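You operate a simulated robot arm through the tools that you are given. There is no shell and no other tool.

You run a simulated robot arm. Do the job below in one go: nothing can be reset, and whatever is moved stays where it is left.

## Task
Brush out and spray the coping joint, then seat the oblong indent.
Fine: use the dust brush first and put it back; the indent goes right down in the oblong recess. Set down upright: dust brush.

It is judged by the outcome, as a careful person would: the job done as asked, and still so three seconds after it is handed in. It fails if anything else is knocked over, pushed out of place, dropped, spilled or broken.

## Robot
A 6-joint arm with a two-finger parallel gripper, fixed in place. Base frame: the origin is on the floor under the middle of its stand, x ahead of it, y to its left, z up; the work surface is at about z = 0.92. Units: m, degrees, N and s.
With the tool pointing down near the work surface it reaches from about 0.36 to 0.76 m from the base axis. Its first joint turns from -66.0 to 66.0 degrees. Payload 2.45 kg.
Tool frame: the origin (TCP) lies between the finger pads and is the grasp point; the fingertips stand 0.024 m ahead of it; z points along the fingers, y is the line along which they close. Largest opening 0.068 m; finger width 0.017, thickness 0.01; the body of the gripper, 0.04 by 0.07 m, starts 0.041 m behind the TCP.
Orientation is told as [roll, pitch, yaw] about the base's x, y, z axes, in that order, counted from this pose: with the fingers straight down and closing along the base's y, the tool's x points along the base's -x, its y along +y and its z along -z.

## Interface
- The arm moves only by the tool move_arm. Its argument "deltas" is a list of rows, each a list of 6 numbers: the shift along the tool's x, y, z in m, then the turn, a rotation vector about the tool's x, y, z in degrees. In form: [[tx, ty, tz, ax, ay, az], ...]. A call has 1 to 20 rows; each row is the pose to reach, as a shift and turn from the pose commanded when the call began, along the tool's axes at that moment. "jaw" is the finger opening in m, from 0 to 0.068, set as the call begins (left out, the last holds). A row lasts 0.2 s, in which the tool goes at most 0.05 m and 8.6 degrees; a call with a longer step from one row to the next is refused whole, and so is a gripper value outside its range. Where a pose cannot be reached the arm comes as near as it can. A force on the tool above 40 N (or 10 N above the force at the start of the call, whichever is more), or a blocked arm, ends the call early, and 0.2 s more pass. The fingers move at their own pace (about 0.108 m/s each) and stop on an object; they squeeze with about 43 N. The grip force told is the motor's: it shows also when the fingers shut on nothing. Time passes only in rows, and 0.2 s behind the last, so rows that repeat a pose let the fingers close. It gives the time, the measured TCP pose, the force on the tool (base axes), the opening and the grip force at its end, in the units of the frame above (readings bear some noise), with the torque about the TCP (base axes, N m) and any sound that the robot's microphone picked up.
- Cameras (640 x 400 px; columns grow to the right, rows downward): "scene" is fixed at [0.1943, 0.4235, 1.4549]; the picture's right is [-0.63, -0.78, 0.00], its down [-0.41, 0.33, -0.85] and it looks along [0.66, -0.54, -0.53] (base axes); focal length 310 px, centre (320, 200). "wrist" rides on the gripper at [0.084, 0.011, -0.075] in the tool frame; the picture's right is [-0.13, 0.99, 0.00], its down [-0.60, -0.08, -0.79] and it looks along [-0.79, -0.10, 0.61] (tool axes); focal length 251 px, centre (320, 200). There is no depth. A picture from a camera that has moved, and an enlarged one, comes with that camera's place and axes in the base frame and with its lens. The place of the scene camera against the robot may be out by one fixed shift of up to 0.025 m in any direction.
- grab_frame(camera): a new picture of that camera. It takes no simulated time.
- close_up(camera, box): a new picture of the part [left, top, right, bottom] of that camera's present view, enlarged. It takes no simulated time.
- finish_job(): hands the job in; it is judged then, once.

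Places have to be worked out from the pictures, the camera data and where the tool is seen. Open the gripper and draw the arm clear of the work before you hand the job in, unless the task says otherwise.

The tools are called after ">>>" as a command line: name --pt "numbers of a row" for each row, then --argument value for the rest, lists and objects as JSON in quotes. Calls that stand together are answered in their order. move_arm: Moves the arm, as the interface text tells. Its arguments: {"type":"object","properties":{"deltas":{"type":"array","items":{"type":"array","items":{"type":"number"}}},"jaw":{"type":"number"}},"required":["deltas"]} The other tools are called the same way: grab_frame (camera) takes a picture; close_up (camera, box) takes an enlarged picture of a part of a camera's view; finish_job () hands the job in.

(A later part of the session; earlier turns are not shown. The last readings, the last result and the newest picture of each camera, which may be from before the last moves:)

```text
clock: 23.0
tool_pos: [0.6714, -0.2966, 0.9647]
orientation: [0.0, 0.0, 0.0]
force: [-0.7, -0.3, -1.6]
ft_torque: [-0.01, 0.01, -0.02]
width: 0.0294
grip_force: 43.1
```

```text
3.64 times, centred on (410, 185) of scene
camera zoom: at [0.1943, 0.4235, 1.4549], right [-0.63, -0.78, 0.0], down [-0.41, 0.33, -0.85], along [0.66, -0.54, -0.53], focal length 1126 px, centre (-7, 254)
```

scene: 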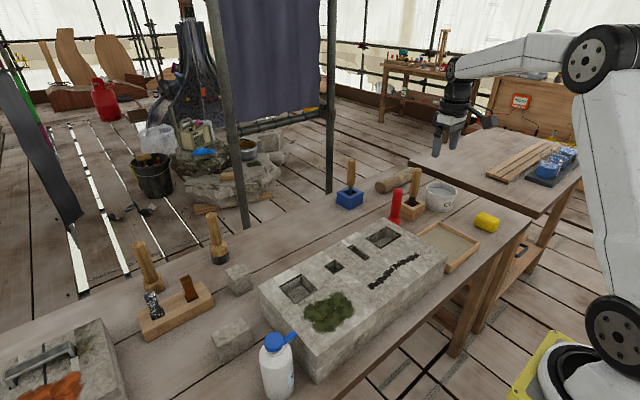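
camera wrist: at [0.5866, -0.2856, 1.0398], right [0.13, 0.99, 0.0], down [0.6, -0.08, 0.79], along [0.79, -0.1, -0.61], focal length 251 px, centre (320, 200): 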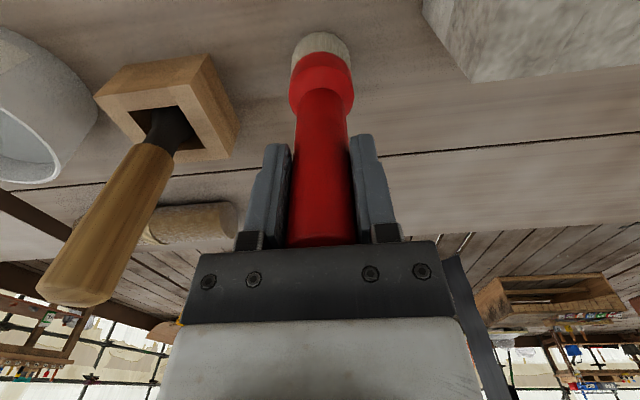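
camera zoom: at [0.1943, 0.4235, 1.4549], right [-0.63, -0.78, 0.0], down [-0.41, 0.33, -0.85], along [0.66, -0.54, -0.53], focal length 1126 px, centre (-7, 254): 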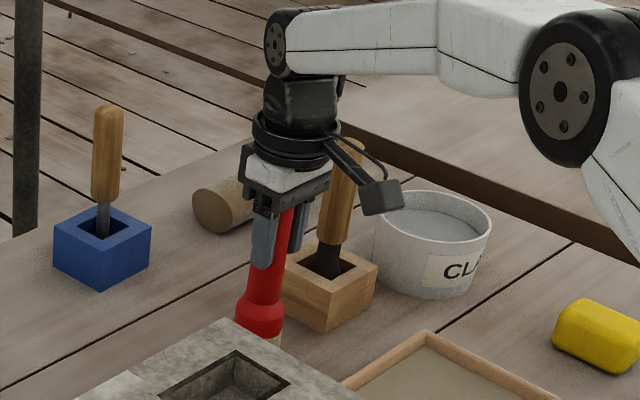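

I'm about 3 mm too far in x, so I'll correct it and ease down, checking the force for bench contact.

>>> move_arm --pt "0.003 0 0.004 0 0 0" --pt "0.003 0 0.008 0 0 0" --pt "0.003 0 0.01 0 0 0" --pt "0.003 0 0.011 0 0 0"

```text
clock: 24.0
tool_pos: [0.6696, -0.2959, 0.954]
orientation: [0.0, 0.1, 0.0]
force: [0.0, -0.4, -1.3]
ft_torque: [0.01, -0.02, -0.05]
width: 0.0292
grip_force: 43.1
```

Still free at z 0.954. I'll keep going down in 1 mm steps.

>>> move_arm --pt "0 0 0.001 0 0 0" --pt "0 0 0.002 0 0 0" --pt "0 0 0.003 0 0 0"

>>> close_up --camera "wrist" --box '[250, 0, 410, 100]'

```text
clock: 24.8
tool_pos: [0.6686, -0.2959, 0.9503]
orientation: [0.1, -0.1, 0.0]
force: [-0.1, -0.1, -1.3]
ft_torque: [0.03, 0.04, 0.03]
width: 0.0294
grip_force: 42.6
```

```text
4.00 times, centred on (330, 50) of wrist
camera zoom: at [0.5836, -0.2852, 1.0254], right [0.13, 0.99, 0.0], down [0.6, -0.08, 0.79], along [0.79, -0.1, -0.61], focal length 1006 px, centre (280, 800)
```

zoom: 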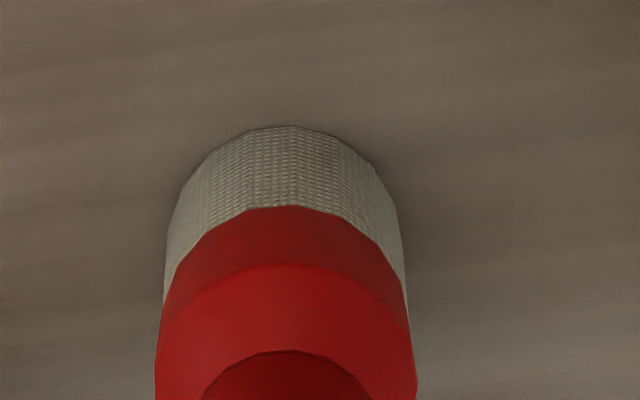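

The position matches home within 0.5 mm, and the bristles look very close to the bench. I'll lower a few more millimetres.

>>> move_arm --pt "0 0 0.001 0 0 0" --pt "0 0 0.002 0 0 0" --pt "0 0 0.002 0 0 0"

```text
clock: 25.6
tool_pos: [0.6684, -0.2968, 0.9493]
orientation: [-0.1, 0.0, 0.0]
force: [-0.3, -0.5, -1.2]
ft_torque: [-0.03, 0.03, -0.01]
width: 0.0293
grip_force: 43.3
```

>>> move_arm --pt "0 0 0.001 0 0 0" --pt "0 0 0.002 0 0 0" --pt "0 0 0.002 0 0 0"

>>> close_up --camera "wrist" --box '[250, 0, 410, 100]'

```text
clock: 26.4
tool_pos: [0.6691, -0.2958, 0.9497]
orientation: [-0.1, -0.2, 0.1]
force: [-2.6, 1.7, 14.5]
ft_torque: [0.22, 0.58, -0.01]
width: 0.0292
grip_force: 42.9
```

```text
4.00 times, centred on (330, 50) of wrist
camera zoom: at [0.583, -0.2851, 1.0239], right [0.13, 0.99, 0.0], down [0.6, -0.08, 0.8], along [0.79, -0.1, -0.61], focal length 1006 px, centre (280, 800)
```

zoom: 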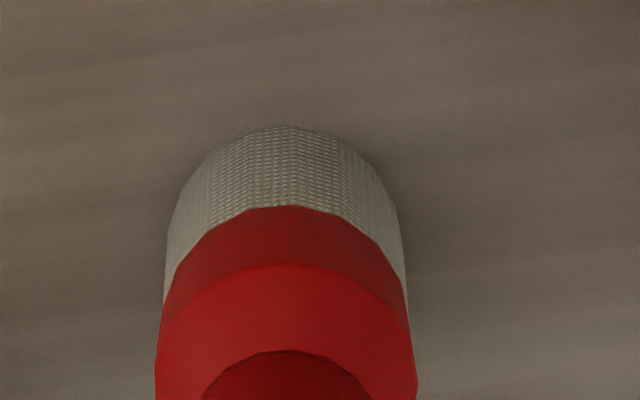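

Bench contact is confirmed at about 15 N. I'll ease up 1 mm to take off the load, then open the jaw with the arm still.

>>> move_arm --pt "0 0 -0.001 0 0 0" --pt "0 0 -0.0012 0 0 0"

>>> move_arm --pt "0 0 0 0 0 0" --pt "0 0 0 0 0 0" --pt "0 0 0 0 0 0" --jaw 0.068

>>> grab_frame --camera "wrist"

```text
clock: 27.0
tool_pos: [0.6688, -0.2961, 0.9501]
orientation: [0.0, -0.1, 0.0]
force: [-2.5, 2.5, 19.0]
ft_torque: [0.4, 0.6, -0.02]
width: 0.0293
grip_force: 42.8
```

```text
clock: 27.8
tool_pos: [0.6688, -0.2956, 0.9475]
orientation: [0.0, 0.1, 0.0]
force: [0.1, -0.1, -0.2]
ft_torque: [-0.01, 0.01, 0.01]
width: 0.068
grip_force: 0.0
```

```text
taken
camera wrist: at [0.5831, -0.2856, 1.0224], right [0.13, 0.99, 0.0], down [0.6, -0.08, 0.79], along [0.79, -0.1, -0.61], focal length 251 px, centre (320, 200)
```

wrist: 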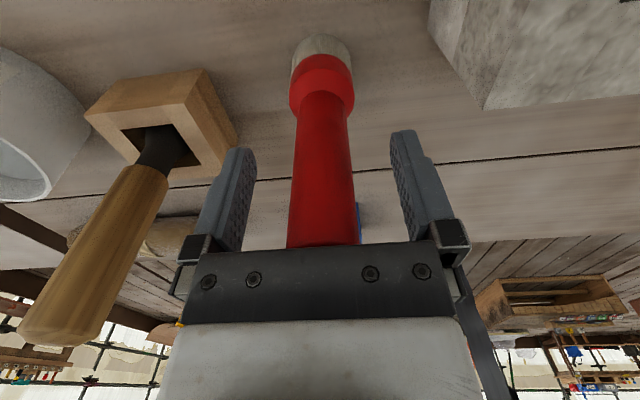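

The brush is released and standing on its bristles. I'll withdraw straight up.

>>> move_arm --pt "0 0 -0.015 0 0 0" --pt "0 0 -0.035 0 0 0" --pt "0 0 -0.07 0 0 0" --pt "0 0 -0.11 0 0 0" --pt "0 0 -0.15 0 0 0" --pt "0 0 -0.18 0 0 0"

>>> grab_frame --camera "wrist"

>>> close_up --camera "scene" --box '[340, 130, 480, 240]'

```text
clock: 29.2
tool_pos: [0.669, -0.2962, 1.1293]
orientation: [0.1, 0.0, 0.0]
force: [-0.2, 0.0, 0.5]
ft_torque: [-0.01, 0.0, 0.0]
width: 0.0681
grip_force: 0.0
```

```text
taken
camera wrist: at [0.5838, -0.285, 1.2038], right [0.13, 0.99, 0.0], down [0.6, -0.08, 0.79], along [0.79, -0.1, -0.61], focal length 251 px, centre (320, 200)
```

wrist: 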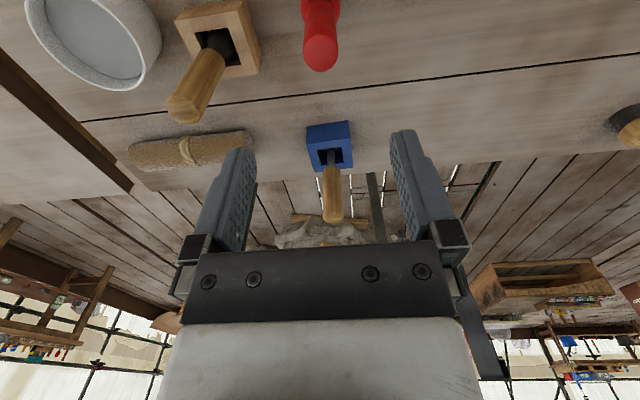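

```text
3.64 times, centred on (410, 185) of scene
camera zoom: at [0.1943, 0.4236, 1.4549], right [-0.63, -0.78, 0.0], down [-0.41, 0.33, -0.85], along [0.66, -0.54, -0.53], focal length 1126 px, centre (-7, 254)
```

zoom: 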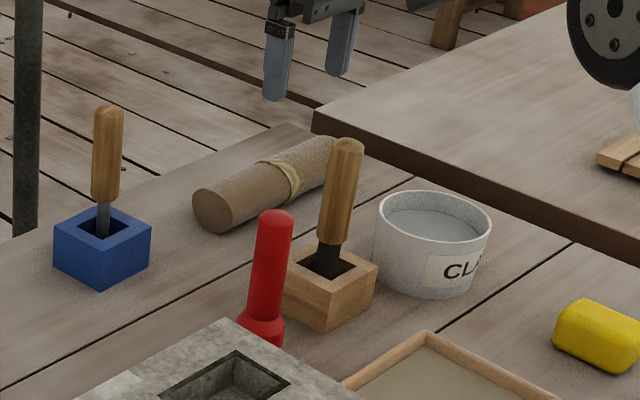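

The dust brush is back upright in its place. Next is the WATER spray bottle: its spout points to −y, so I'll turn the tool 90° to close along x and move above the bottle.

>>> move_arm --pt "0.0141 0.0445 -0.0015 0 0 6.92" --pt "0.0282 0.0889 -0.0031 0 0 13.85" --pt "0.0422 0.1334 -0.0046 0 0 20.77" --pt "0.0563 0.1778 -0.0062 0 0 27.69" --pt "0.0704 0.2223 -0.0077 0 0 34.62" --pt "0.0845 0.2668 -0.0092 0 0 41.54" --pt "0.0985 0.3112 -0.0108 0 0 48.46" --pt "0.1126 0.3557 -0.0123 0 0 55.38" --pt "0.1267 0.4002 -0.0138 0 0 62.31" --pt "0.1408 0.4446 -0.0154 0 0 69.23" --pt "0.1549 0.4891 -0.0169 0 0 76.15" --pt "0.1689 0.5335 -0.0185 0 0 83.08" --pt "0.183 0.578 -0.02 0 0 90" --jaw 0.068

>>> grab_frame --camera "wrist"

>>> grab_frame --camera "scene"

```text
clock: 32.0
tool_pos: [0.4885, 0.2805, 1.1486]
orientation: [0.0, 0.0, -90.1]
force: [0.2, -0.9, -0.5]
ft_torque: [-0.02, 0.02, -0.02]
width: 0.068
grip_force: 0.1
```

```text
taken
camera wrist: at [0.4991, 0.3648, 1.2225], right [0.99, -0.13, 0.0], down [-0.08, -0.6, 0.79], along [-0.1, -0.79, -0.61], focal length 251 px, centre (320, 200)
```

wrist: 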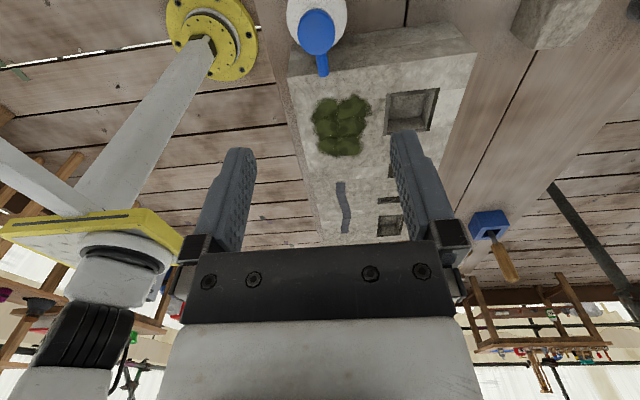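

```text
taken
```

scene: 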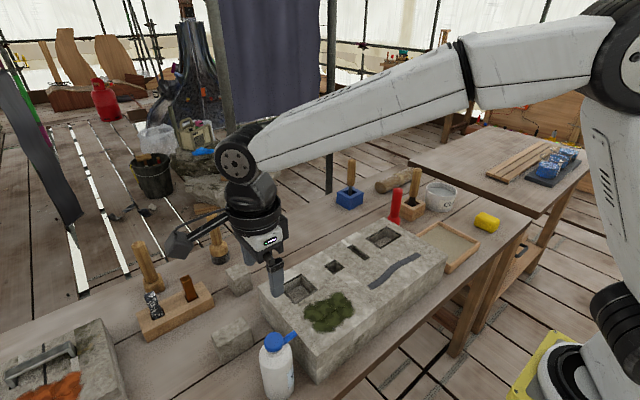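

With the tool at yaw −90°, the bottle's cap computes to about (0.484, 0.279) with the spout straight along −y. I'll zoom in to fix the bottle's axis.

>>> close_up --camera "wrist" --box '[260, 0, 380, 90]'

>>> close_up --camera "scene" --box '[230, 250, 330, 400]'

```text
4.44 times, centred on (320, 45) of wrist
camera zoom: at [0.4991, 0.3648, 1.2225], right [0.99, -0.13, 0.0], down [-0.08, -0.6, 0.79], along [-0.1, -0.79, -0.61], focal length 1118 px, centre (320, 889)
```

zoom: 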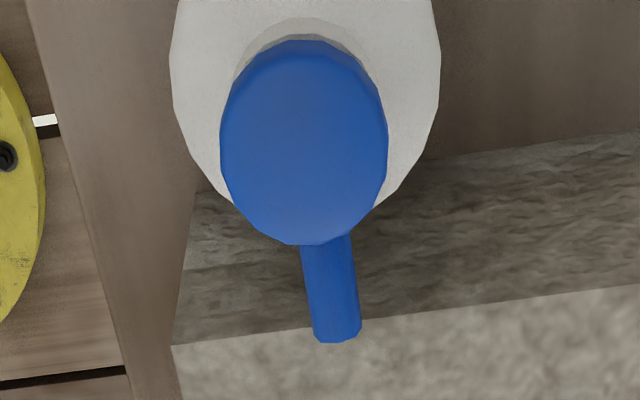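

```text
2.67 times, centred on (280, 325) of scene
camera zoom: at [0.1943, 0.4235, 1.4549], right [-0.63, -0.78, 0.0], down [-0.41, 0.33, -0.85], along [0.66, -0.54, -0.53], focal length 826 px, centre (427, -133)
```

zoom: 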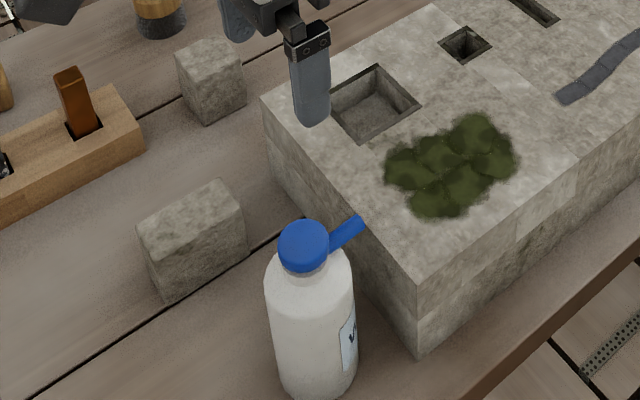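

The views agree: bottle axis ≈(0.4845, 0.280), cap top z≈0.97, body about 0.06 m across, with the bench at ≈0.82. I'll lower to just above the cap and re-check before straddling the body.

>>> move_arm --pt "-0.0003 -0.001 0.04 0 0 0" --pt "-0.0006 -0.002 0.08 0 0 0" --pt "-0.0008 -0.003 0.115 0 0 0" --pt "-0.0008 -0.0035 0.135 0 0 0" --pt "-0.0008 -0.0035 0.135 0 0 0" --jaw 0.068

>>> grab_frame --camera "wrist"

>>> close_up --camera "scene" --box '[220, 270, 340, 400]'

```text
clock: 33.2
tool_pos: [0.4832, 0.283, 1.0115]
orientation: [0.0, 0.0, -90.0]
force: [-0.3, 0.1, -0.5]
ft_torque: [0.01, 0.0, -0.04]
width: 0.0679
grip_force: 0.2
```

```text
taken
camera wrist: at [0.4934, 0.3666, 1.0859], right [0.99, -0.13, 0.0], down [-0.08, -0.6, 0.79], along [-0.1, -0.79, -0.61], focal length 251 px, centre (320, 200)
```

wrist: 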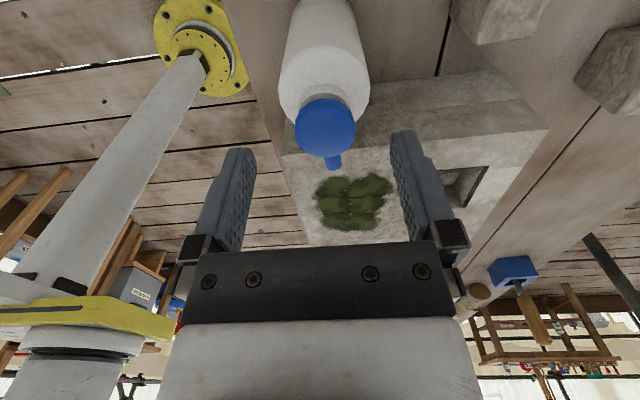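

```text
3.08 times, centred on (280, 335) of scene
camera zoom: at [0.1943, 0.4236, 1.4549], right [-0.63, -0.78, 0.0], down [-0.41, 0.33, -0.85], along [0.66, -0.54, -0.53], focal length 952 px, centre (443, -215)
```

zoom: 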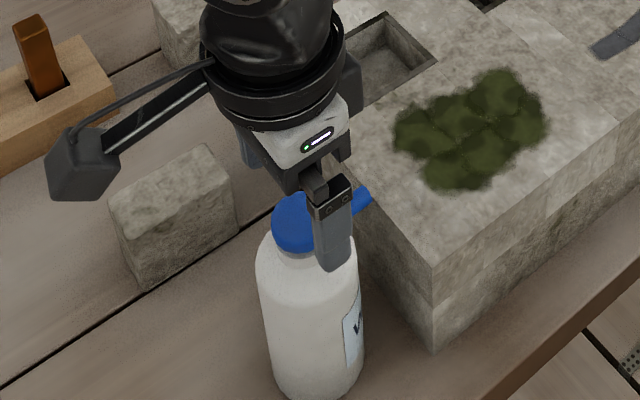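

I'll zoom in for an accurate cap and body centre from this closer view.

>>> close_up --camera "wrist" --box '[240, 0, 400, 180]'

```text
2.22 times, centred on (320, 90) of wrist
camera zoom: at [0.4934, 0.3666, 1.0859], right [0.99, -0.13, 0.0], down [-0.08, -0.6, 0.79], along [-0.1, -0.79, -0.61], focal length 559 px, centre (320, 444)
```

zoom: 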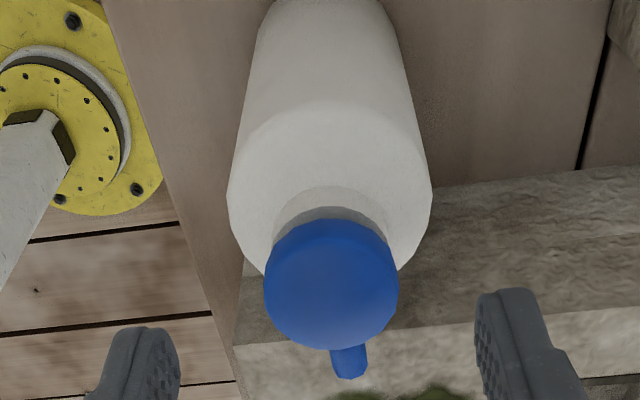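

The bottle's axis is at x≈0.485, about 2.5 mm to the +x side of the tool. I'll shift the tool to suit and lower so the fingers straddle the upper body.

>>> move_arm --pt "-0.0026 0.003 0.005 0 0 0" --pt "-0.003 0.0033 0.025 0 0 0" --pt "-0.0034 0.0034 0.045 0 0 0" --pt "-0.0036 0.0036 0.062 0 0 0" --pt "-0.0036 0.0036 0.07 0 0 0" --jaw 0.068

>>> grab_frame --camera "wrist"

>>> close_up --camera "scene" --box '[220, 270, 340, 400]'

```text
clock: 34.4
tool_pos: [0.4864, 0.2794, 0.9417]
orientation: [0.1, 0.0, -89.9]
force: [0.0, 0.7, -0.2]
ft_torque: [0.02, 0.01, 0.03]
width: 0.068
grip_force: 0.0
```

```text
taken
camera wrist: at [0.4963, 0.363, 1.016], right [0.99, -0.13, 0.0], down [-0.08, -0.6, 0.79], along [-0.1, -0.79, -0.61], focal length 251 px, centre (320, 200)
```

wrist: 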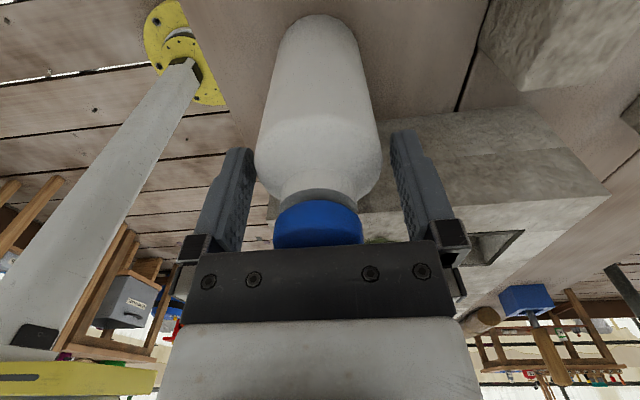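

```text
3.08 times, centred on (280, 335) of scene
camera zoom: at [0.1943, 0.4236, 1.4549], right [-0.63, -0.78, 0.0], down [-0.41, 0.33, -0.85], along [0.66, -0.54, -0.53], focal length 952 px, centre (443, -215)
```

zoom: 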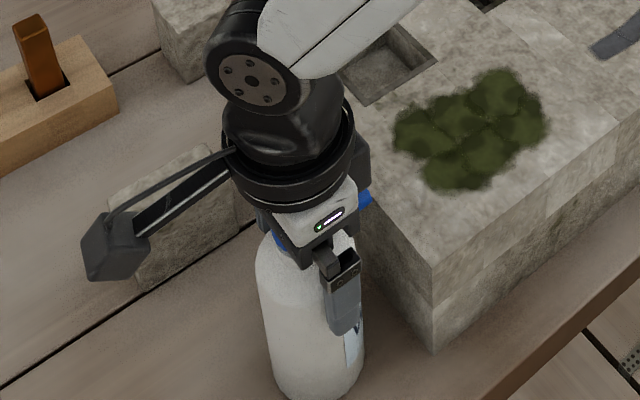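

The fingers straddle the body evenly, and the cap sits below the palm. I'll lower 6 mm more and close the jaw, listening for any sound.

>>> move_arm --pt "0 0 0.003 0 0 0" --pt "0 0 0.006 0 0 0" --pt "0 0 0.006 0 0 0" --jaw 0.068

>>> move_arm --pt "0 0 0 0 0 0" --pt "0 0 0 0 0 0" --pt "0 0 0 0 0 0" --jaw 0.05

>>> grab_frame --camera "wrist"

```text
clock: 35.2
tool_pos: [0.4857, 0.2775, 0.937]
orientation: [0.2, 0.0, -90.1]
force: [-0.3, -0.5, 0.5]
ft_torque: [0.03, -0.04, -0.01]
width: 0.0682
grip_force: 0.0
```

```text
clock: 36.0
tool_pos: [0.4871, 0.2778, 0.9372]
orientation: [0.0, 0.0, -90.1]
force: [-0.9, 0.0, 0.4]
ft_torque: [0.03, 0.03, 0.01]
width: 0.0591
grip_force: 42.9
```

```text
taken
camera wrist: at [0.4961, 0.3619, 1.0116], right [0.99, -0.13, 0.0], down [-0.08, -0.6, 0.79], along [-0.1, -0.79, -0.61], focal length 251 px, centre (320, 200)
```

wrist: 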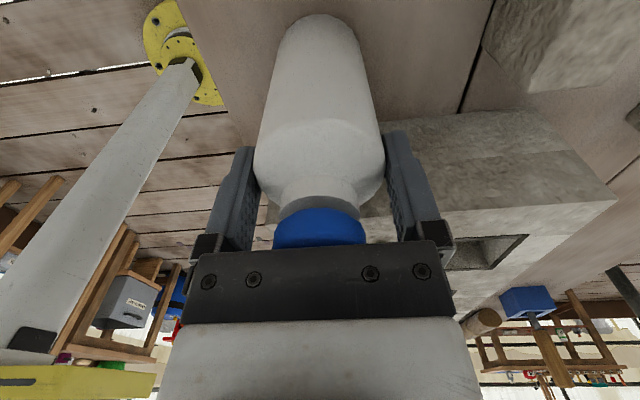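

The bottle is gripped at 0.0591 m. Its home pose by camera is TCP (0.4851, 0.2779, 0.9366). I'll lift it straight up.

>>> move_arm --pt "0 0 -0.01 0 0 0" --pt "0 0 -0.04 0 0 0" --pt "0 0 -0.08 0 0 0" --pt "0 0 -0.12 0 0 0" --pt "0 0 -0.16 0 0 0" --pt "0 0 -0.16 0 0 0"

>>> grab_frame --camera "wrist"

>>> grab_frame --camera "scene"

```text
clock: 37.4
tool_pos: [0.4867, 0.2755, 1.098]
orientation: [0.0, 0.0, -90.0]
force: [0.4, 0.1, -2.7]
ft_torque: [0.0, -0.02, 0.02]
width: 0.0589
grip_force: 43.2
```

```text
taken
camera wrist: at [0.4967, 0.3602, 1.1735], right [0.99, -0.13, 0.0], down [-0.08, -0.6, 0.79], along [-0.1, -0.79, -0.61], focal length 251 px, centre (320, 200)
```

wrist: 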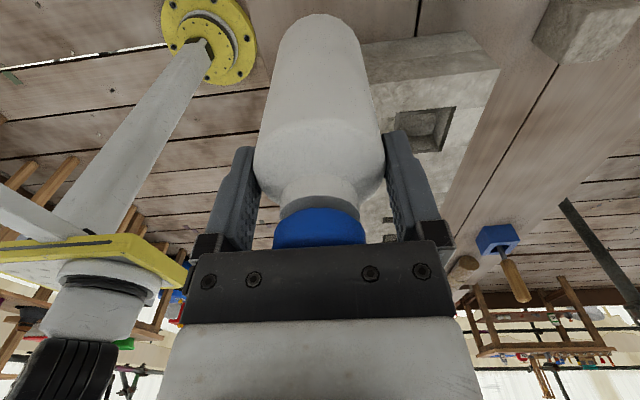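

```text
taken
```

scene: 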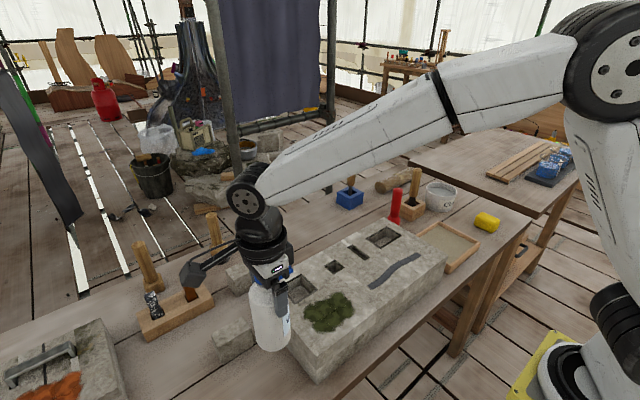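

The bottle weighs about 2.7 N and hangs upright. I'll carry it over the block at this height, near the joint's +y end, then tilt it 60° about base x so the spout points down at the joint.

>>> move_arm --pt "-0.037 0.001 0 0 0 0" --pt "-0.074 0.002 0 0 0 0" --pt "-0.111 0.003 0 0 0 0" --pt "-0.146 0.0045 0 0 0 0" --pt "-0.146 0.0045 0 0 7.5 0" --pt "-0.146 0.0045 0 0 15 0" --pt "-0.146 0.0045 0 0 22.5 0" --pt "-0.146 0.0045 0 0 30 0" --pt "-0.146 0.0045 0 0 30 0"

>>> close_up --camera "scene" --box '[240, 150, 460, 350]'

>>> grab_frame --camera "wrist"

```text
clock: 39.4
tool_pos: [0.4881, 0.1312, 1.0973]
orientation: [0.0, 30.1, -90.0]
force: [0.8, 0.2, -2.7]
ft_torque: [-0.08, 0.03, 0.04]
width: 0.0591
grip_force: 42.5
```

```text
2.00 times, centred on (350, 250) of scene
camera zoom: at [0.1943, 0.4236, 1.4549], right [-0.63, -0.78, 0.0], down [-0.41, 0.33, -0.85], along [0.66, -0.54, -0.53], focal length 619 px, centre (260, 100)
```

zoom: 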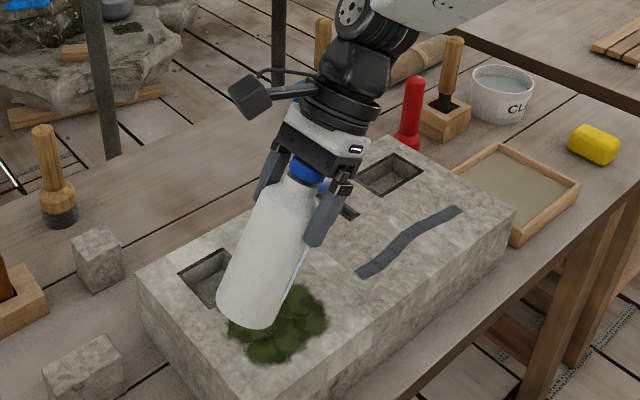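

```text
taken
camera wrist: at [0.4989, 0.1668, 1.2036], right [0.99, -0.11, -0.06], down [-0.08, -0.92, 0.38], along [-0.1, -0.38, -0.92], focal length 251 px, centre (320, 200)
```

wrist: 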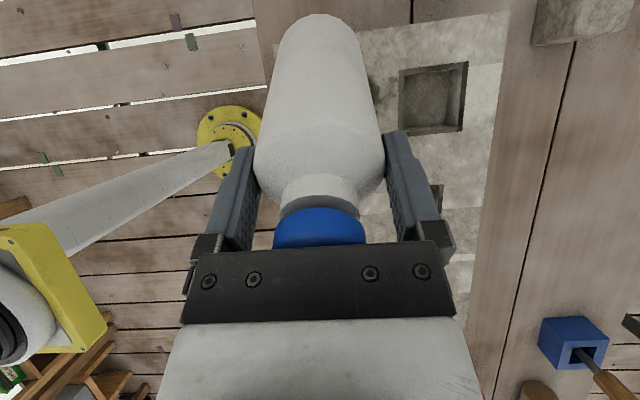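

The tilt goes the right way and the grip holds. I'll tilt another 30° so the spout points steeply down.

>>> move_arm --pt "0 0 0 0 7.5 0" --pt "0 0 0 0 15 0" --pt "0 0 0 0 22.5 0" --pt "0 0 0 0 30 0" --pt "0 0 0 0 30 0"

>>> close_up --camera "scene" --box '[240, 150, 460, 350]'

>>> grab_frame --camera "wrist"

```text
clock: 40.6
tool_pos: [0.489, 0.1327, 1.0964]
orientation: [0.1, 60.1, -90.0]
force: [0.3, 0.2, -3.1]
ft_torque: [-0.14, -0.01, -0.02]
width: 0.0591
grip_force: 42.7
```

```text
2.00 times, centred on (350, 250) of scene
camera zoom: at [0.1943, 0.4236, 1.4549], right [-0.63, -0.78, 0.0], down [-0.41, 0.33, -0.85], along [0.66, -0.54, -0.53], focal length 619 px, centre (260, 100)
```

zoom: 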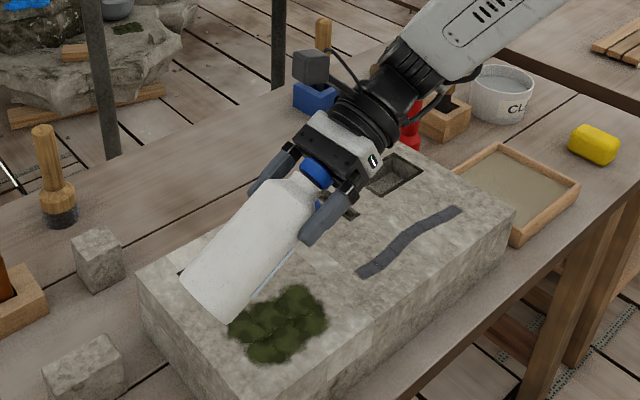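

```text
taken
camera wrist: at [0.4994, 0.1092, 1.2069], right [0.99, -0.06, -0.11], down [-0.08, -0.99, -0.13], along [-0.1, 0.14, -0.99], focal length 251 px, centre (320, 200)
```

wrist: 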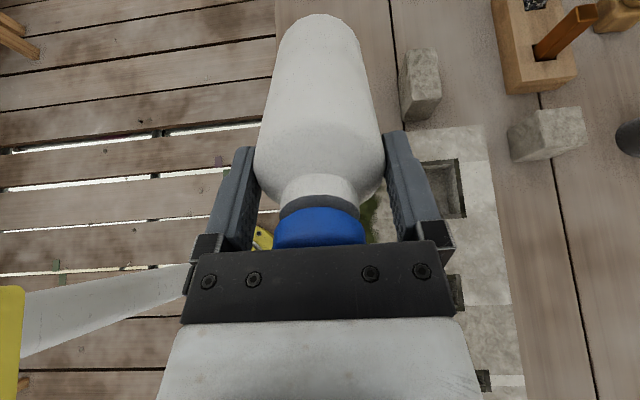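

The spout now points down steeply, but nothing has changed on the joint yet. I'll bring it closer, tip about 9 cm above the stone and aimed at the +y end of the joint, and check for sound or wetting.

>>> move_arm --pt "-0.0317 0.001 -0.0048 0 0 0" --pt "-0.0633 0.002 -0.0096 0 0 0" --pt "-0.0633 0.002 -0.0096 0 0 0" --jaw 0.05

>>> close_up --camera "scene" --box '[260, 170, 460, 330]'

```text
clock: 41.4
tool_pos: [0.4914, 0.0921, 1.0481]
orientation: [0.0, 60.1, -90.0]
force: [0.8, 1.0, -3.0]
ft_torque: [-0.15, 0.01, 0.02]
width: 0.0588
grip_force: 42.4
```

```text
2.50 times, centred on (360, 250) of scene
camera zoom: at [0.1943, 0.4236, 1.4549], right [-0.63, -0.78, 0.0], down [-0.41, 0.33, -0.85], along [0.66, -0.54, -0.53], focal length 774 px, centre (220, 75)
```

zoom: 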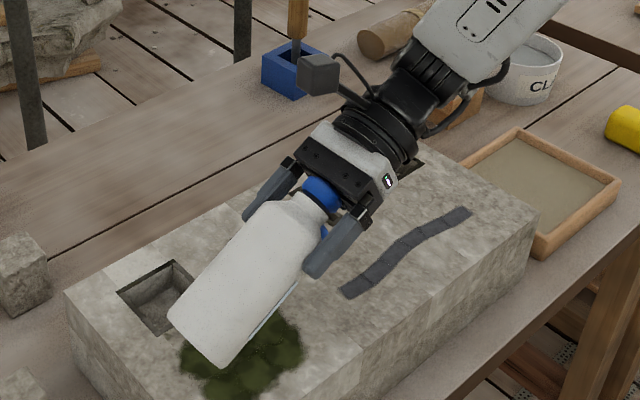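

No sound and no wetting while just holding it there. I'll try a real squeeze by commanding the jaw fully shut on the bottle.

>>> move_arm --pt "0 0 0 0 0 0" --pt "0 0 0 0 0 0" --pt "0 0 0 0 0 0" --jaw 0.0

>>> close_up --camera "scene" --box '[260, 170, 460, 330]'

```text
clock: 42.2
tool_pos: [0.4917, 0.0926, 1.0476]
orientation: [0.1, 60.0, -90.0]
force: [-0.3, -0.3, -3.7]
ft_torque: [-0.21, -0.01, -0.01]
width: 0.0589
grip_force: 42.7
```

```text
2.50 times, centred on (360, 250) of scene
camera zoom: at [0.1943, 0.4236, 1.4549], right [-0.63, -0.78, 0.0], down [-0.41, 0.33, -0.85], along [0.66, -0.54, -0.53], focal length 774 px, centre (220, 75)
```

zoom: 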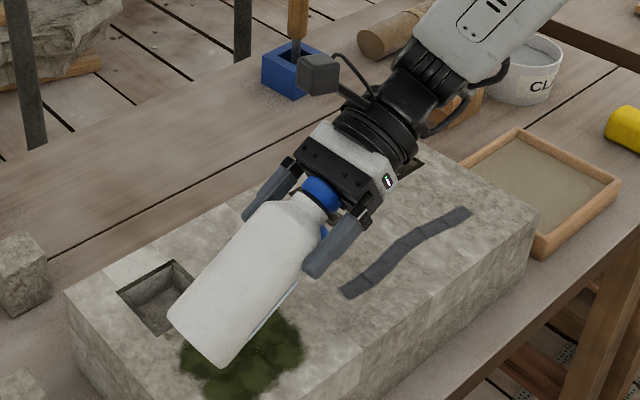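

Squeezing changed nothing. The nozzle may just be too far away, so I'll lower it to about 6–7 cm above the stone and sweep along the joint while still squeezing.

>>> move_arm --pt "-0.0121 0 0.007 0 0 0" --pt "-0.0242 0 0.014 0 0 0" --pt "-0.0242 0 0.014 0 0 0" --pt "-0.0342 0 -0.0033 0 0 0" --pt "-0.0442 0 -0.0206 0 0 0" --pt "-0.0542 0.001 -0.038 0 0 0" --pt "-0.0642 0.002 -0.0553 0 0 0" --jaw 0.0

>>> close_up --camera "scene" --box '[260, 170, 460, 330]'

>>> grab_frame --camera "wrist"

```text
clock: 43.8
tool_pos: [0.4934, 0.0114, 1.0191]
orientation: [0.0, 60.1, -90.0]
force: [-0.4, -0.5, -3.3]
ft_torque: [-0.19, -0.02, -0.02]
width: 0.0587
grip_force: 43.0
```

```text
2.50 times, centred on (360, 250) of scene
camera zoom: at [0.1943, 0.4236, 1.4549], right [-0.63, -0.78, 0.0], down [-0.41, 0.33, -0.85], along [0.66, -0.54, -0.53], focal length 774 px, centre (220, 75)
```

zoom: 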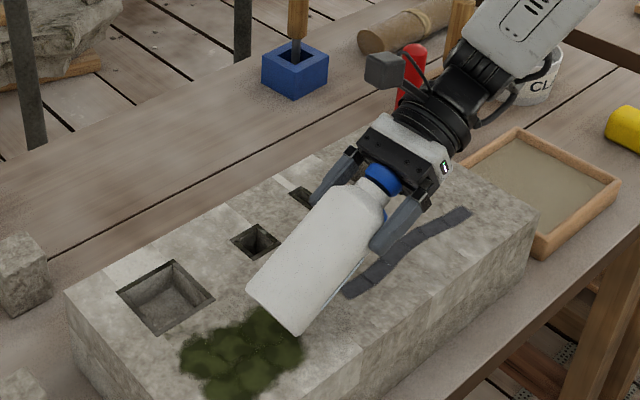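

```text
taken
camera wrist: at [0.5041, -0.0109, 1.1289], right [0.99, -0.07, -0.11], down [-0.08, -0.99, -0.13], along [-0.1, 0.13, -0.99], focal length 251 px, centre (320, 200)
```

wrist: 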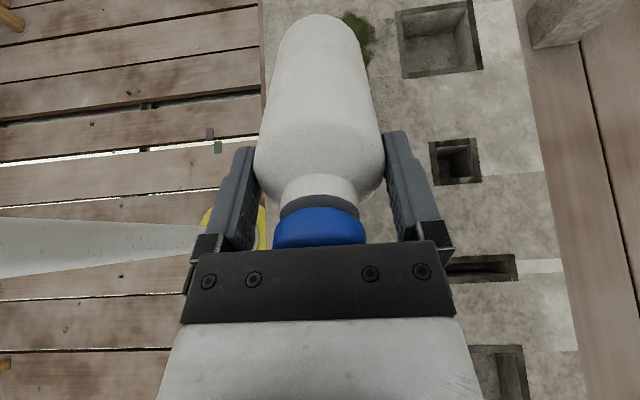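

Nothing obvious yet. I'll zoom in on the exposed +y part of the joint to look for a subtle change.

>>> close_up --camera "scene" --box '[370, 235, 470, 305]'

>>> close_up --camera "scene" --box '[330, 220, 420, 310]'

```text
5.71 times, centred on (420, 270) of scene
camera zoom: at [0.1943, 0.4236, 1.4549], right [-0.63, -0.78, 0.0], down [-0.41, 0.33, -0.85], along [0.66, -0.54, -0.53], focal length 1769 px, centre (-251, -200)
```

zoom: 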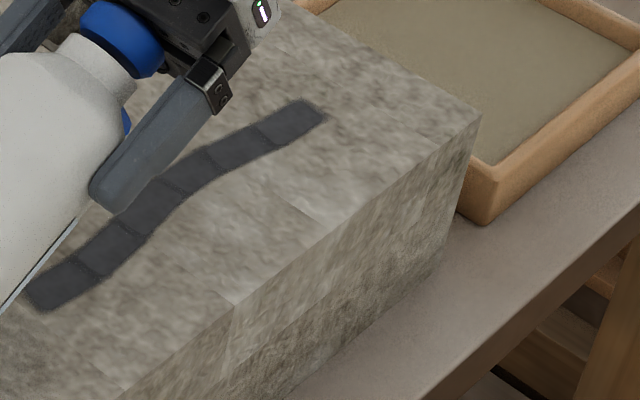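

```text
4.44 times, centred on (375, 265) of scene
camera zoom: at [0.1943, 0.4236, 1.4549], right [-0.63, -0.78, 0.0], down [-0.41, 0.33, -0.85], along [0.66, -0.54, -0.53], focal length 1376 px, centre (76, -89)
```

zoom: 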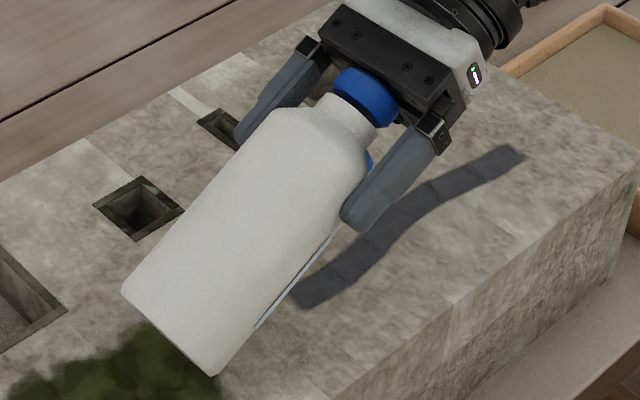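

The joint looks unchanged, dry grey. I'll tilt the bottle to 80° so the spout points almost straight down, and bring the tip within about 4 cm of the joint.

>>> move_arm --pt "-0.0055 0 0.0032 0 6.7 0" --pt "-0.011 0 0.0063 0 13.4 0" --pt "-0.0165 0 0.0095 0 20 0" --pt "-0.0165 0 0.0095 0 20 0" --pt "-0.0165 0 0.0095 0 20 0" --jaw 0.0

>>> close_up --camera "scene" --box '[330, 190, 470, 310]'

```text
clock: 45.0
tool_pos: [0.4933, 0.0122, 1.0004]
orientation: [0.2, 80.0, -89.8]
force: [0.3, -0.7, -3.7]
ft_torque: [-0.17, 0.0, -0.02]
width: 0.0589
grip_force: 42.6
```

```text
3.33 times, centred on (400, 250) of scene
camera zoom: at [0.1943, 0.4236, 1.4549], right [-0.63, -0.78, 0.0], down [-0.41, 0.33, -0.85], along [0.66, -0.54, -0.53], focal length 1032 px, centre (53, 33)
```

zoom: 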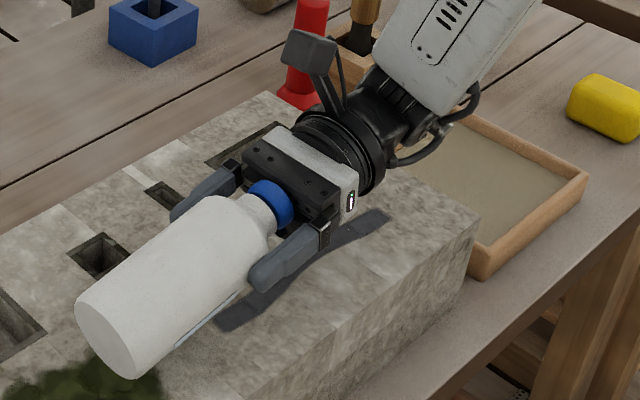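

I'll slide along −y at this height to uncover the part of the joint the nozzle was over.

>>> move_arm --pt "-0.0026 0.001 -0.0148 0 0 0" --pt "-0.0052 0.002 -0.0296 0 0 0" --pt "-0.0078 0.003 -0.0443 0 0 0" --pt "-0.0104 0.004 -0.0591 0 0 0" --pt "-0.0104 0.004 -0.0591 0 0 0" --jaw 0.0

>>> close_up --camera "scene" --box '[330, 190, 470, 310]'

```text
clock: 46.2
tool_pos: [0.4999, -0.0473, 1.0004]
orientation: [0.2, 79.9, -89.8]
force: [-0.1, 0.1, -3.4]
ft_torque: [-0.18, -0.02, -0.04]
width: 0.0588
grip_force: 43.3
```

```text
3.33 times, centred on (400, 250) of scene
camera zoom: at [0.1943, 0.4235, 1.4549], right [-0.63, -0.78, 0.0], down [-0.41, 0.33, -0.85], along [0.66, -0.54, -0.53], focal length 1032 px, centre (53, 33)
```

zoom: 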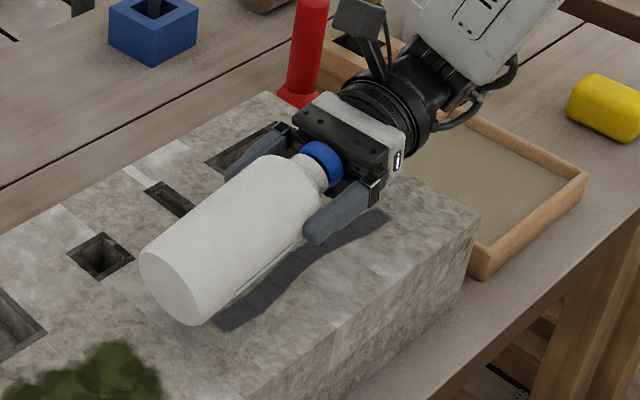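

Still dry. In case it needs dwell time, I'll hold the nozzle over the mid-joint (tip ≈4 cm above it) for 2 s and watch for sound or change.

>>> move_arm --pt "0 -0.002 0 0 0 0" --pt "0 -0.002 0 0 0 0" --pt "0 -0.002 0 0 0 0" --pt "0 -0.002 0 0 0 0" --pt "0 -0.002 0 0 0 0" --pt "0 -0.002 0 0 0 0" --pt "0 -0.002 0 0 0 0" --pt "0 -0.002 0 0 0 0" --pt "0 -0.002 0 0 0 0" --pt "0 -0.002 0 0 0 0" --jaw 0.0

>>> close_up --camera "scene" --box '[360, 220, 450, 300]'

>>> grab_frame --camera "wrist"

```text
clock: 48.4
tool_pos: [0.4964, -0.0467, 1.0002]
orientation: [0.3, 80.0, -89.9]
force: [0.3, -0.1, -3.1]
ft_torque: [-0.23, 0.0, 0.01]
width: 0.0587
grip_force: 42.6
```

```text
5.00 times, centred on (405, 260) of scene
camera zoom: at [0.1943, 0.4236, 1.4549], right [-0.63, -0.78, 0.0], down [-0.41, 0.33, -0.85], along [0.66, -0.54, -0.53], focal length 1548 px, centre (-105, -100)
```

zoom: 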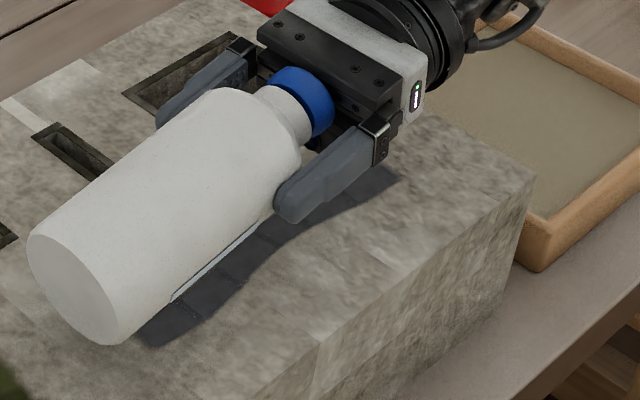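

```text
taken
camera wrist: at [0.5065, -0.1062, 1.0949], right [0.99, -0.02, -0.13], down [-0.08, -0.89, -0.46], along [-0.1, 0.46, -0.88], focal length 251 px, centre (320, 200)
```

wrist: 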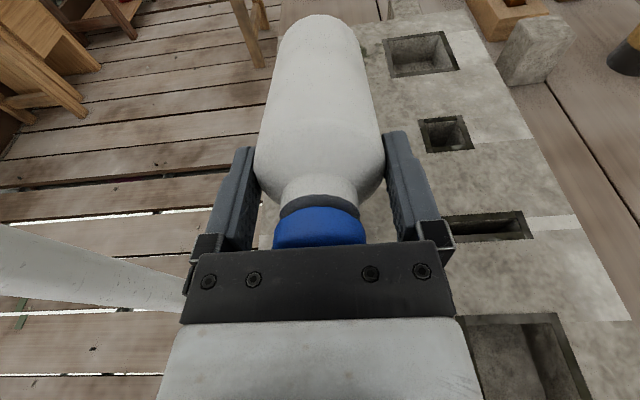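

Still no change or sound. A dip-tube sprayer may only work near upright, so I'll raise it and tilt back to upright. Then I'll turn it so the spout points away from the robot (+x), to spray the joint from the robot side with much less tilt.

>>> move_arm --pt "0.037 0 -0.0065 0 0 0" --pt "0.074 0 -0.013 0 0 0" --pt "0.111 0 -0.0195 0 0 0" --pt "0.1477 0 -0.026 0 -8 0" --pt "0.1477 0 -0.026 0 -16 0" --pt "0.1477 0 -0.026 0 -24 0" --pt "0.1477 0 -0.026 0 -32 0" --pt "0.1477 0 -0.026 0 -40 0" --pt "0.1477 0 -0.026 0 -48 0" --pt "0.1477 0 -0.026 0 -56 0" --pt "0.1477 0 -0.026 0 -64 0" --pt "0.1477 0 -0.026 0 -72 0" --pt "0.1477 0 -0.026 0 -80 0" --pt "0.1477 0 -0.026 0 -80 0" --jaw 0.0

>>> grab_frame --camera "scene"

>>> grab_frame --camera "wrist"

```text
clock: 51.4
tool_pos: [0.496, -0.0481, 1.1505]
orientation: [0.1, -0.1, -90.0]
force: [0.5, -0.1, -2.8]
ft_torque: [-0.02, -0.03, -0.01]
width: 0.059
grip_force: 43.7
```

```text
taken
```

scene: 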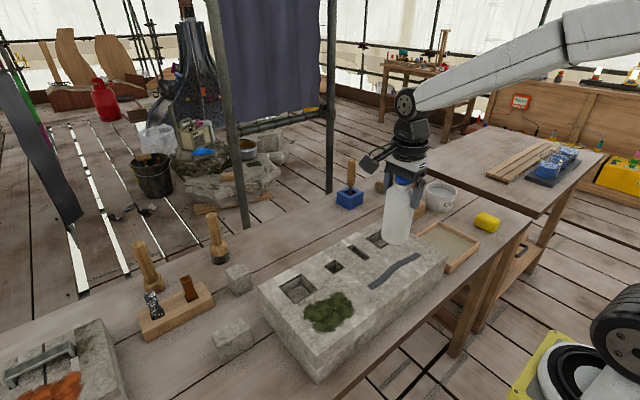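

```text
taken
camera wrist: at [0.5057, 0.0358, 1.2248], right [0.99, -0.13, 0.0], down [-0.08, -0.6, 0.79], along [-0.1, -0.79, -0.61], focal length 251 px, centre (320, 200)
```

wrist: 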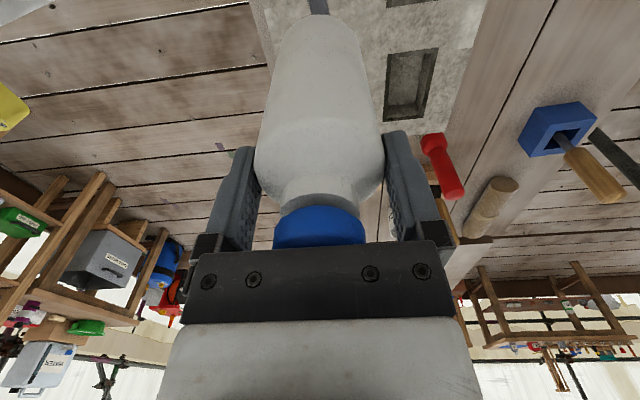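

The bottle is upright and secure. I'll now turn to yaw 0, spout toward +x, and pull back to x≈0.39 at the same height, on the robot side of the joint.

>>> move_arm --pt "-0.001 -0.009 0 0 0 -7.5" --pt "-0.002 -0.018 0 0 0 -15" --pt "-0.003 -0.027 0 0 0 -22.5" --pt "-0.004 -0.036 0 0 0 -30" --pt "-0.005 -0.045 0 0 0 -37.5" --pt "-0.006 -0.054 0 0 0 -45" --pt "-0.007 -0.063 0 0 0 -52.5" --pt "-0.008 -0.072 0 0 0 -60" --pt "-0.009 -0.081 0 0 0 -67.5" --pt "-0.01 -0.09 0 0 0 -75" --pt "-0.011 -0.099 0 0 0 -82.5" --pt "-0.012 -0.106 0 0 0 -90" --pt "-0.012 -0.106 0 0 0 -90"

>>> grab_frame --camera "scene"

>>> grab_frame --camera "wrist"

```text
clock: 54.2
tool_pos: [0.3901, -0.0615, 1.1489]
orientation: [0.0, 0.0, 0.0]
force: [-0.5, 0.0, -3.4]
ft_torque: [0.03, 0.01, 0.02]
width: 0.059
grip_force: 42.3
```

```text
taken
```

scene: 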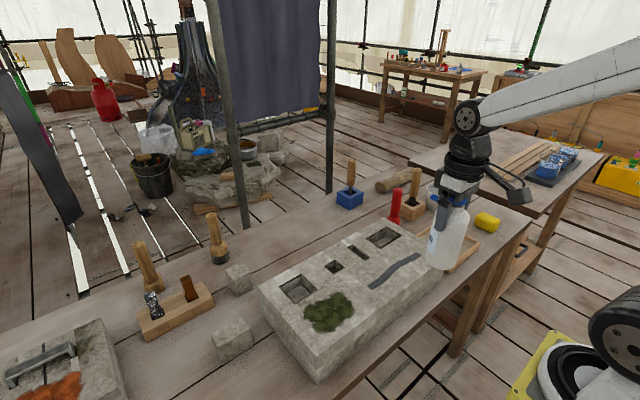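

```text
taken
camera wrist: at [0.3052, -0.0502, 1.2235], right [0.13, 0.99, 0.0], down [0.6, -0.08, 0.79], along [0.79, -0.1, -0.61], focal length 251 px, centre (320, 200)
```

wrist: 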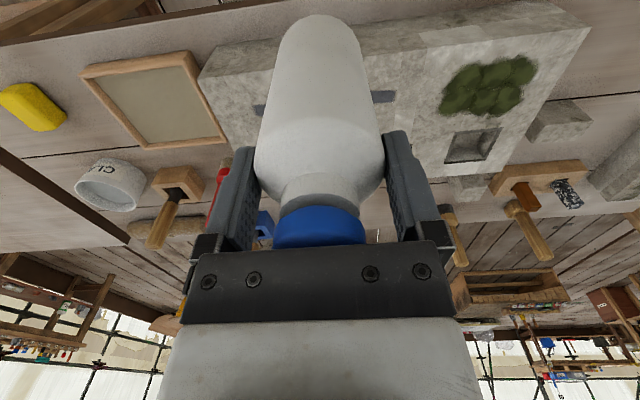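

Now I'll tilt the spout 45° down and lower it, aiming at the middle of the joint from about 11 cm away, and look for any spraying.

>>> move_arm --pt "0.002 0 0.02 0 7.5 0" --pt "0.004 0 0.04 0 15 0" --pt "0.006 0 0.06 0 22.5 0" --pt "0.008 0 0.085 0 30 0" --pt "0.01 0 0.11 0 37.5 0" --pt "0.012 0 0.13 0 45 0" --pt "0.012 0 0.13 0 45 0"

>>> close_up --camera "scene" --box '[340, 170, 540, 320]'

>>> grab_frame --camera "wrist"

```text
clock: 55.8
tool_pos: [0.3796, -0.0618, 1.0223]
orientation: [0.0, 45.0, 0.1]
force: [0.1, 0.4, -3.1]
ft_torque: [0.0, -0.14, 0.02]
width: 0.059
grip_force: 42.9
```

```text
2.67 times, centred on (440, 245) of scene
camera zoom: at [0.1943, 0.4235, 1.4549], right [-0.63, -0.78, 0.0], down [-0.41, 0.33, -0.85], along [0.66, -0.54, -0.53], focal length 826 px, centre (0, 80)
```

zoom: 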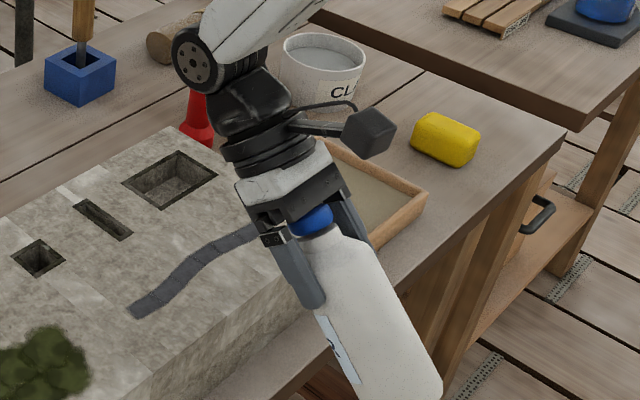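

```text
taken
camera wrist: at [0.3727, -0.0507, 1.1337], right [0.09, 0.99, -0.09], down [0.99, -0.08, 0.13], along [0.12, -0.1, -0.99], focal length 251 px, centre (320, 200)
```

wrist: 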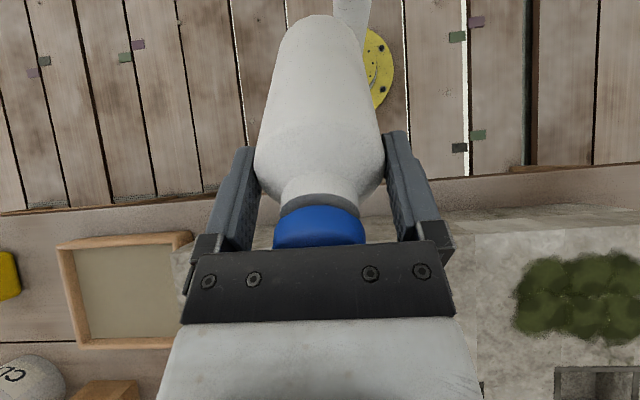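

The spout is level with the bottle, so the aim is within about 3° of the joint, and holding alone does not spray. I'll try pulsing the squeeze: ease the jaw command to 0.05, which still grips fully, then squeeze to 0 while aimed.

>>> move_arm --pt "0 0 0 0 0 0" --pt "0 0 0 0 0 0" --jaw 0.052

>>> move_arm --pt "0 0 0 0 0 0" --pt "0 0 0 0 0 0" --jaw 0.0

>>> close_up --camera "scene" --box '[340, 170, 540, 320]'

```text
clock: 56.4
tool_pos: [0.3795, -0.061, 1.0223]
orientation: [0.0, 45.0, 0.1]
force: [0.4, -0.1, -3.8]
ft_torque: [0.04, -0.12, 0.01]
width: 0.0592
grip_force: 43.5
```

```text
clock: 57.0
tool_pos: [0.3802, -0.0625, 1.0212]
orientation: [0.0, 44.9, -0.1]
force: [-0.3, -0.7, -3.1]
ft_torque: [-0.02, -0.14, -0.01]
width: 0.0591
grip_force: 43.2
```

```text
2.67 times, centred on (440, 245) of scene
camera zoom: at [0.1943, 0.4235, 1.4549], right [-0.63, -0.78, 0.0], down [-0.41, 0.33, -0.85], along [0.66, -0.54, -0.53], focal length 826 px, centre (0, 80)
```

zoom: 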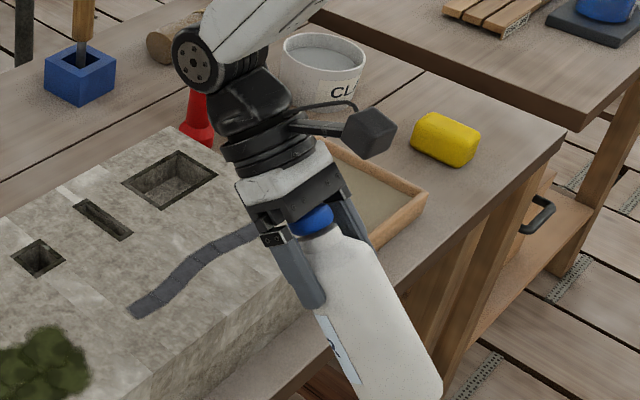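

Pulsing had no effect either. I'll look closely at the head of the bottle for a pump or trigger I may have missed.

>>> close_up --camera "wrist" --box '[250, 150, 390, 250]'

>>> close_up --camera "scene" --box '[420, 220, 510, 290]'

```text
4.00 times, centred on (320, 200) of wrist
camera zoom: at [0.3724, -0.0508, 1.1339], right [0.09, 0.99, -0.09], down [0.99, -0.08, 0.13], along [0.13, -0.1, -0.99], focal length 1006 px, centre (320, 200)
```

zoom: 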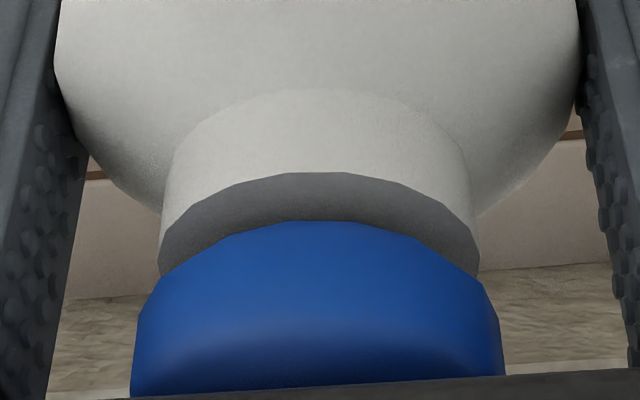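

```text
5.71 times, centred on (465, 255) of scene
camera zoom: at [0.1943, 0.4235, 1.4549], right [-0.63, -0.78, 0.0], down [-0.41, 0.33, -0.85], along [0.66, -0.54, -0.53], focal length 1769 px, centre (-509, -114)
```

zoom: 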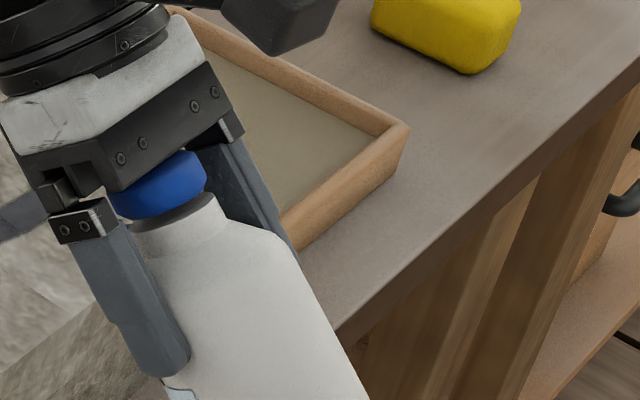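

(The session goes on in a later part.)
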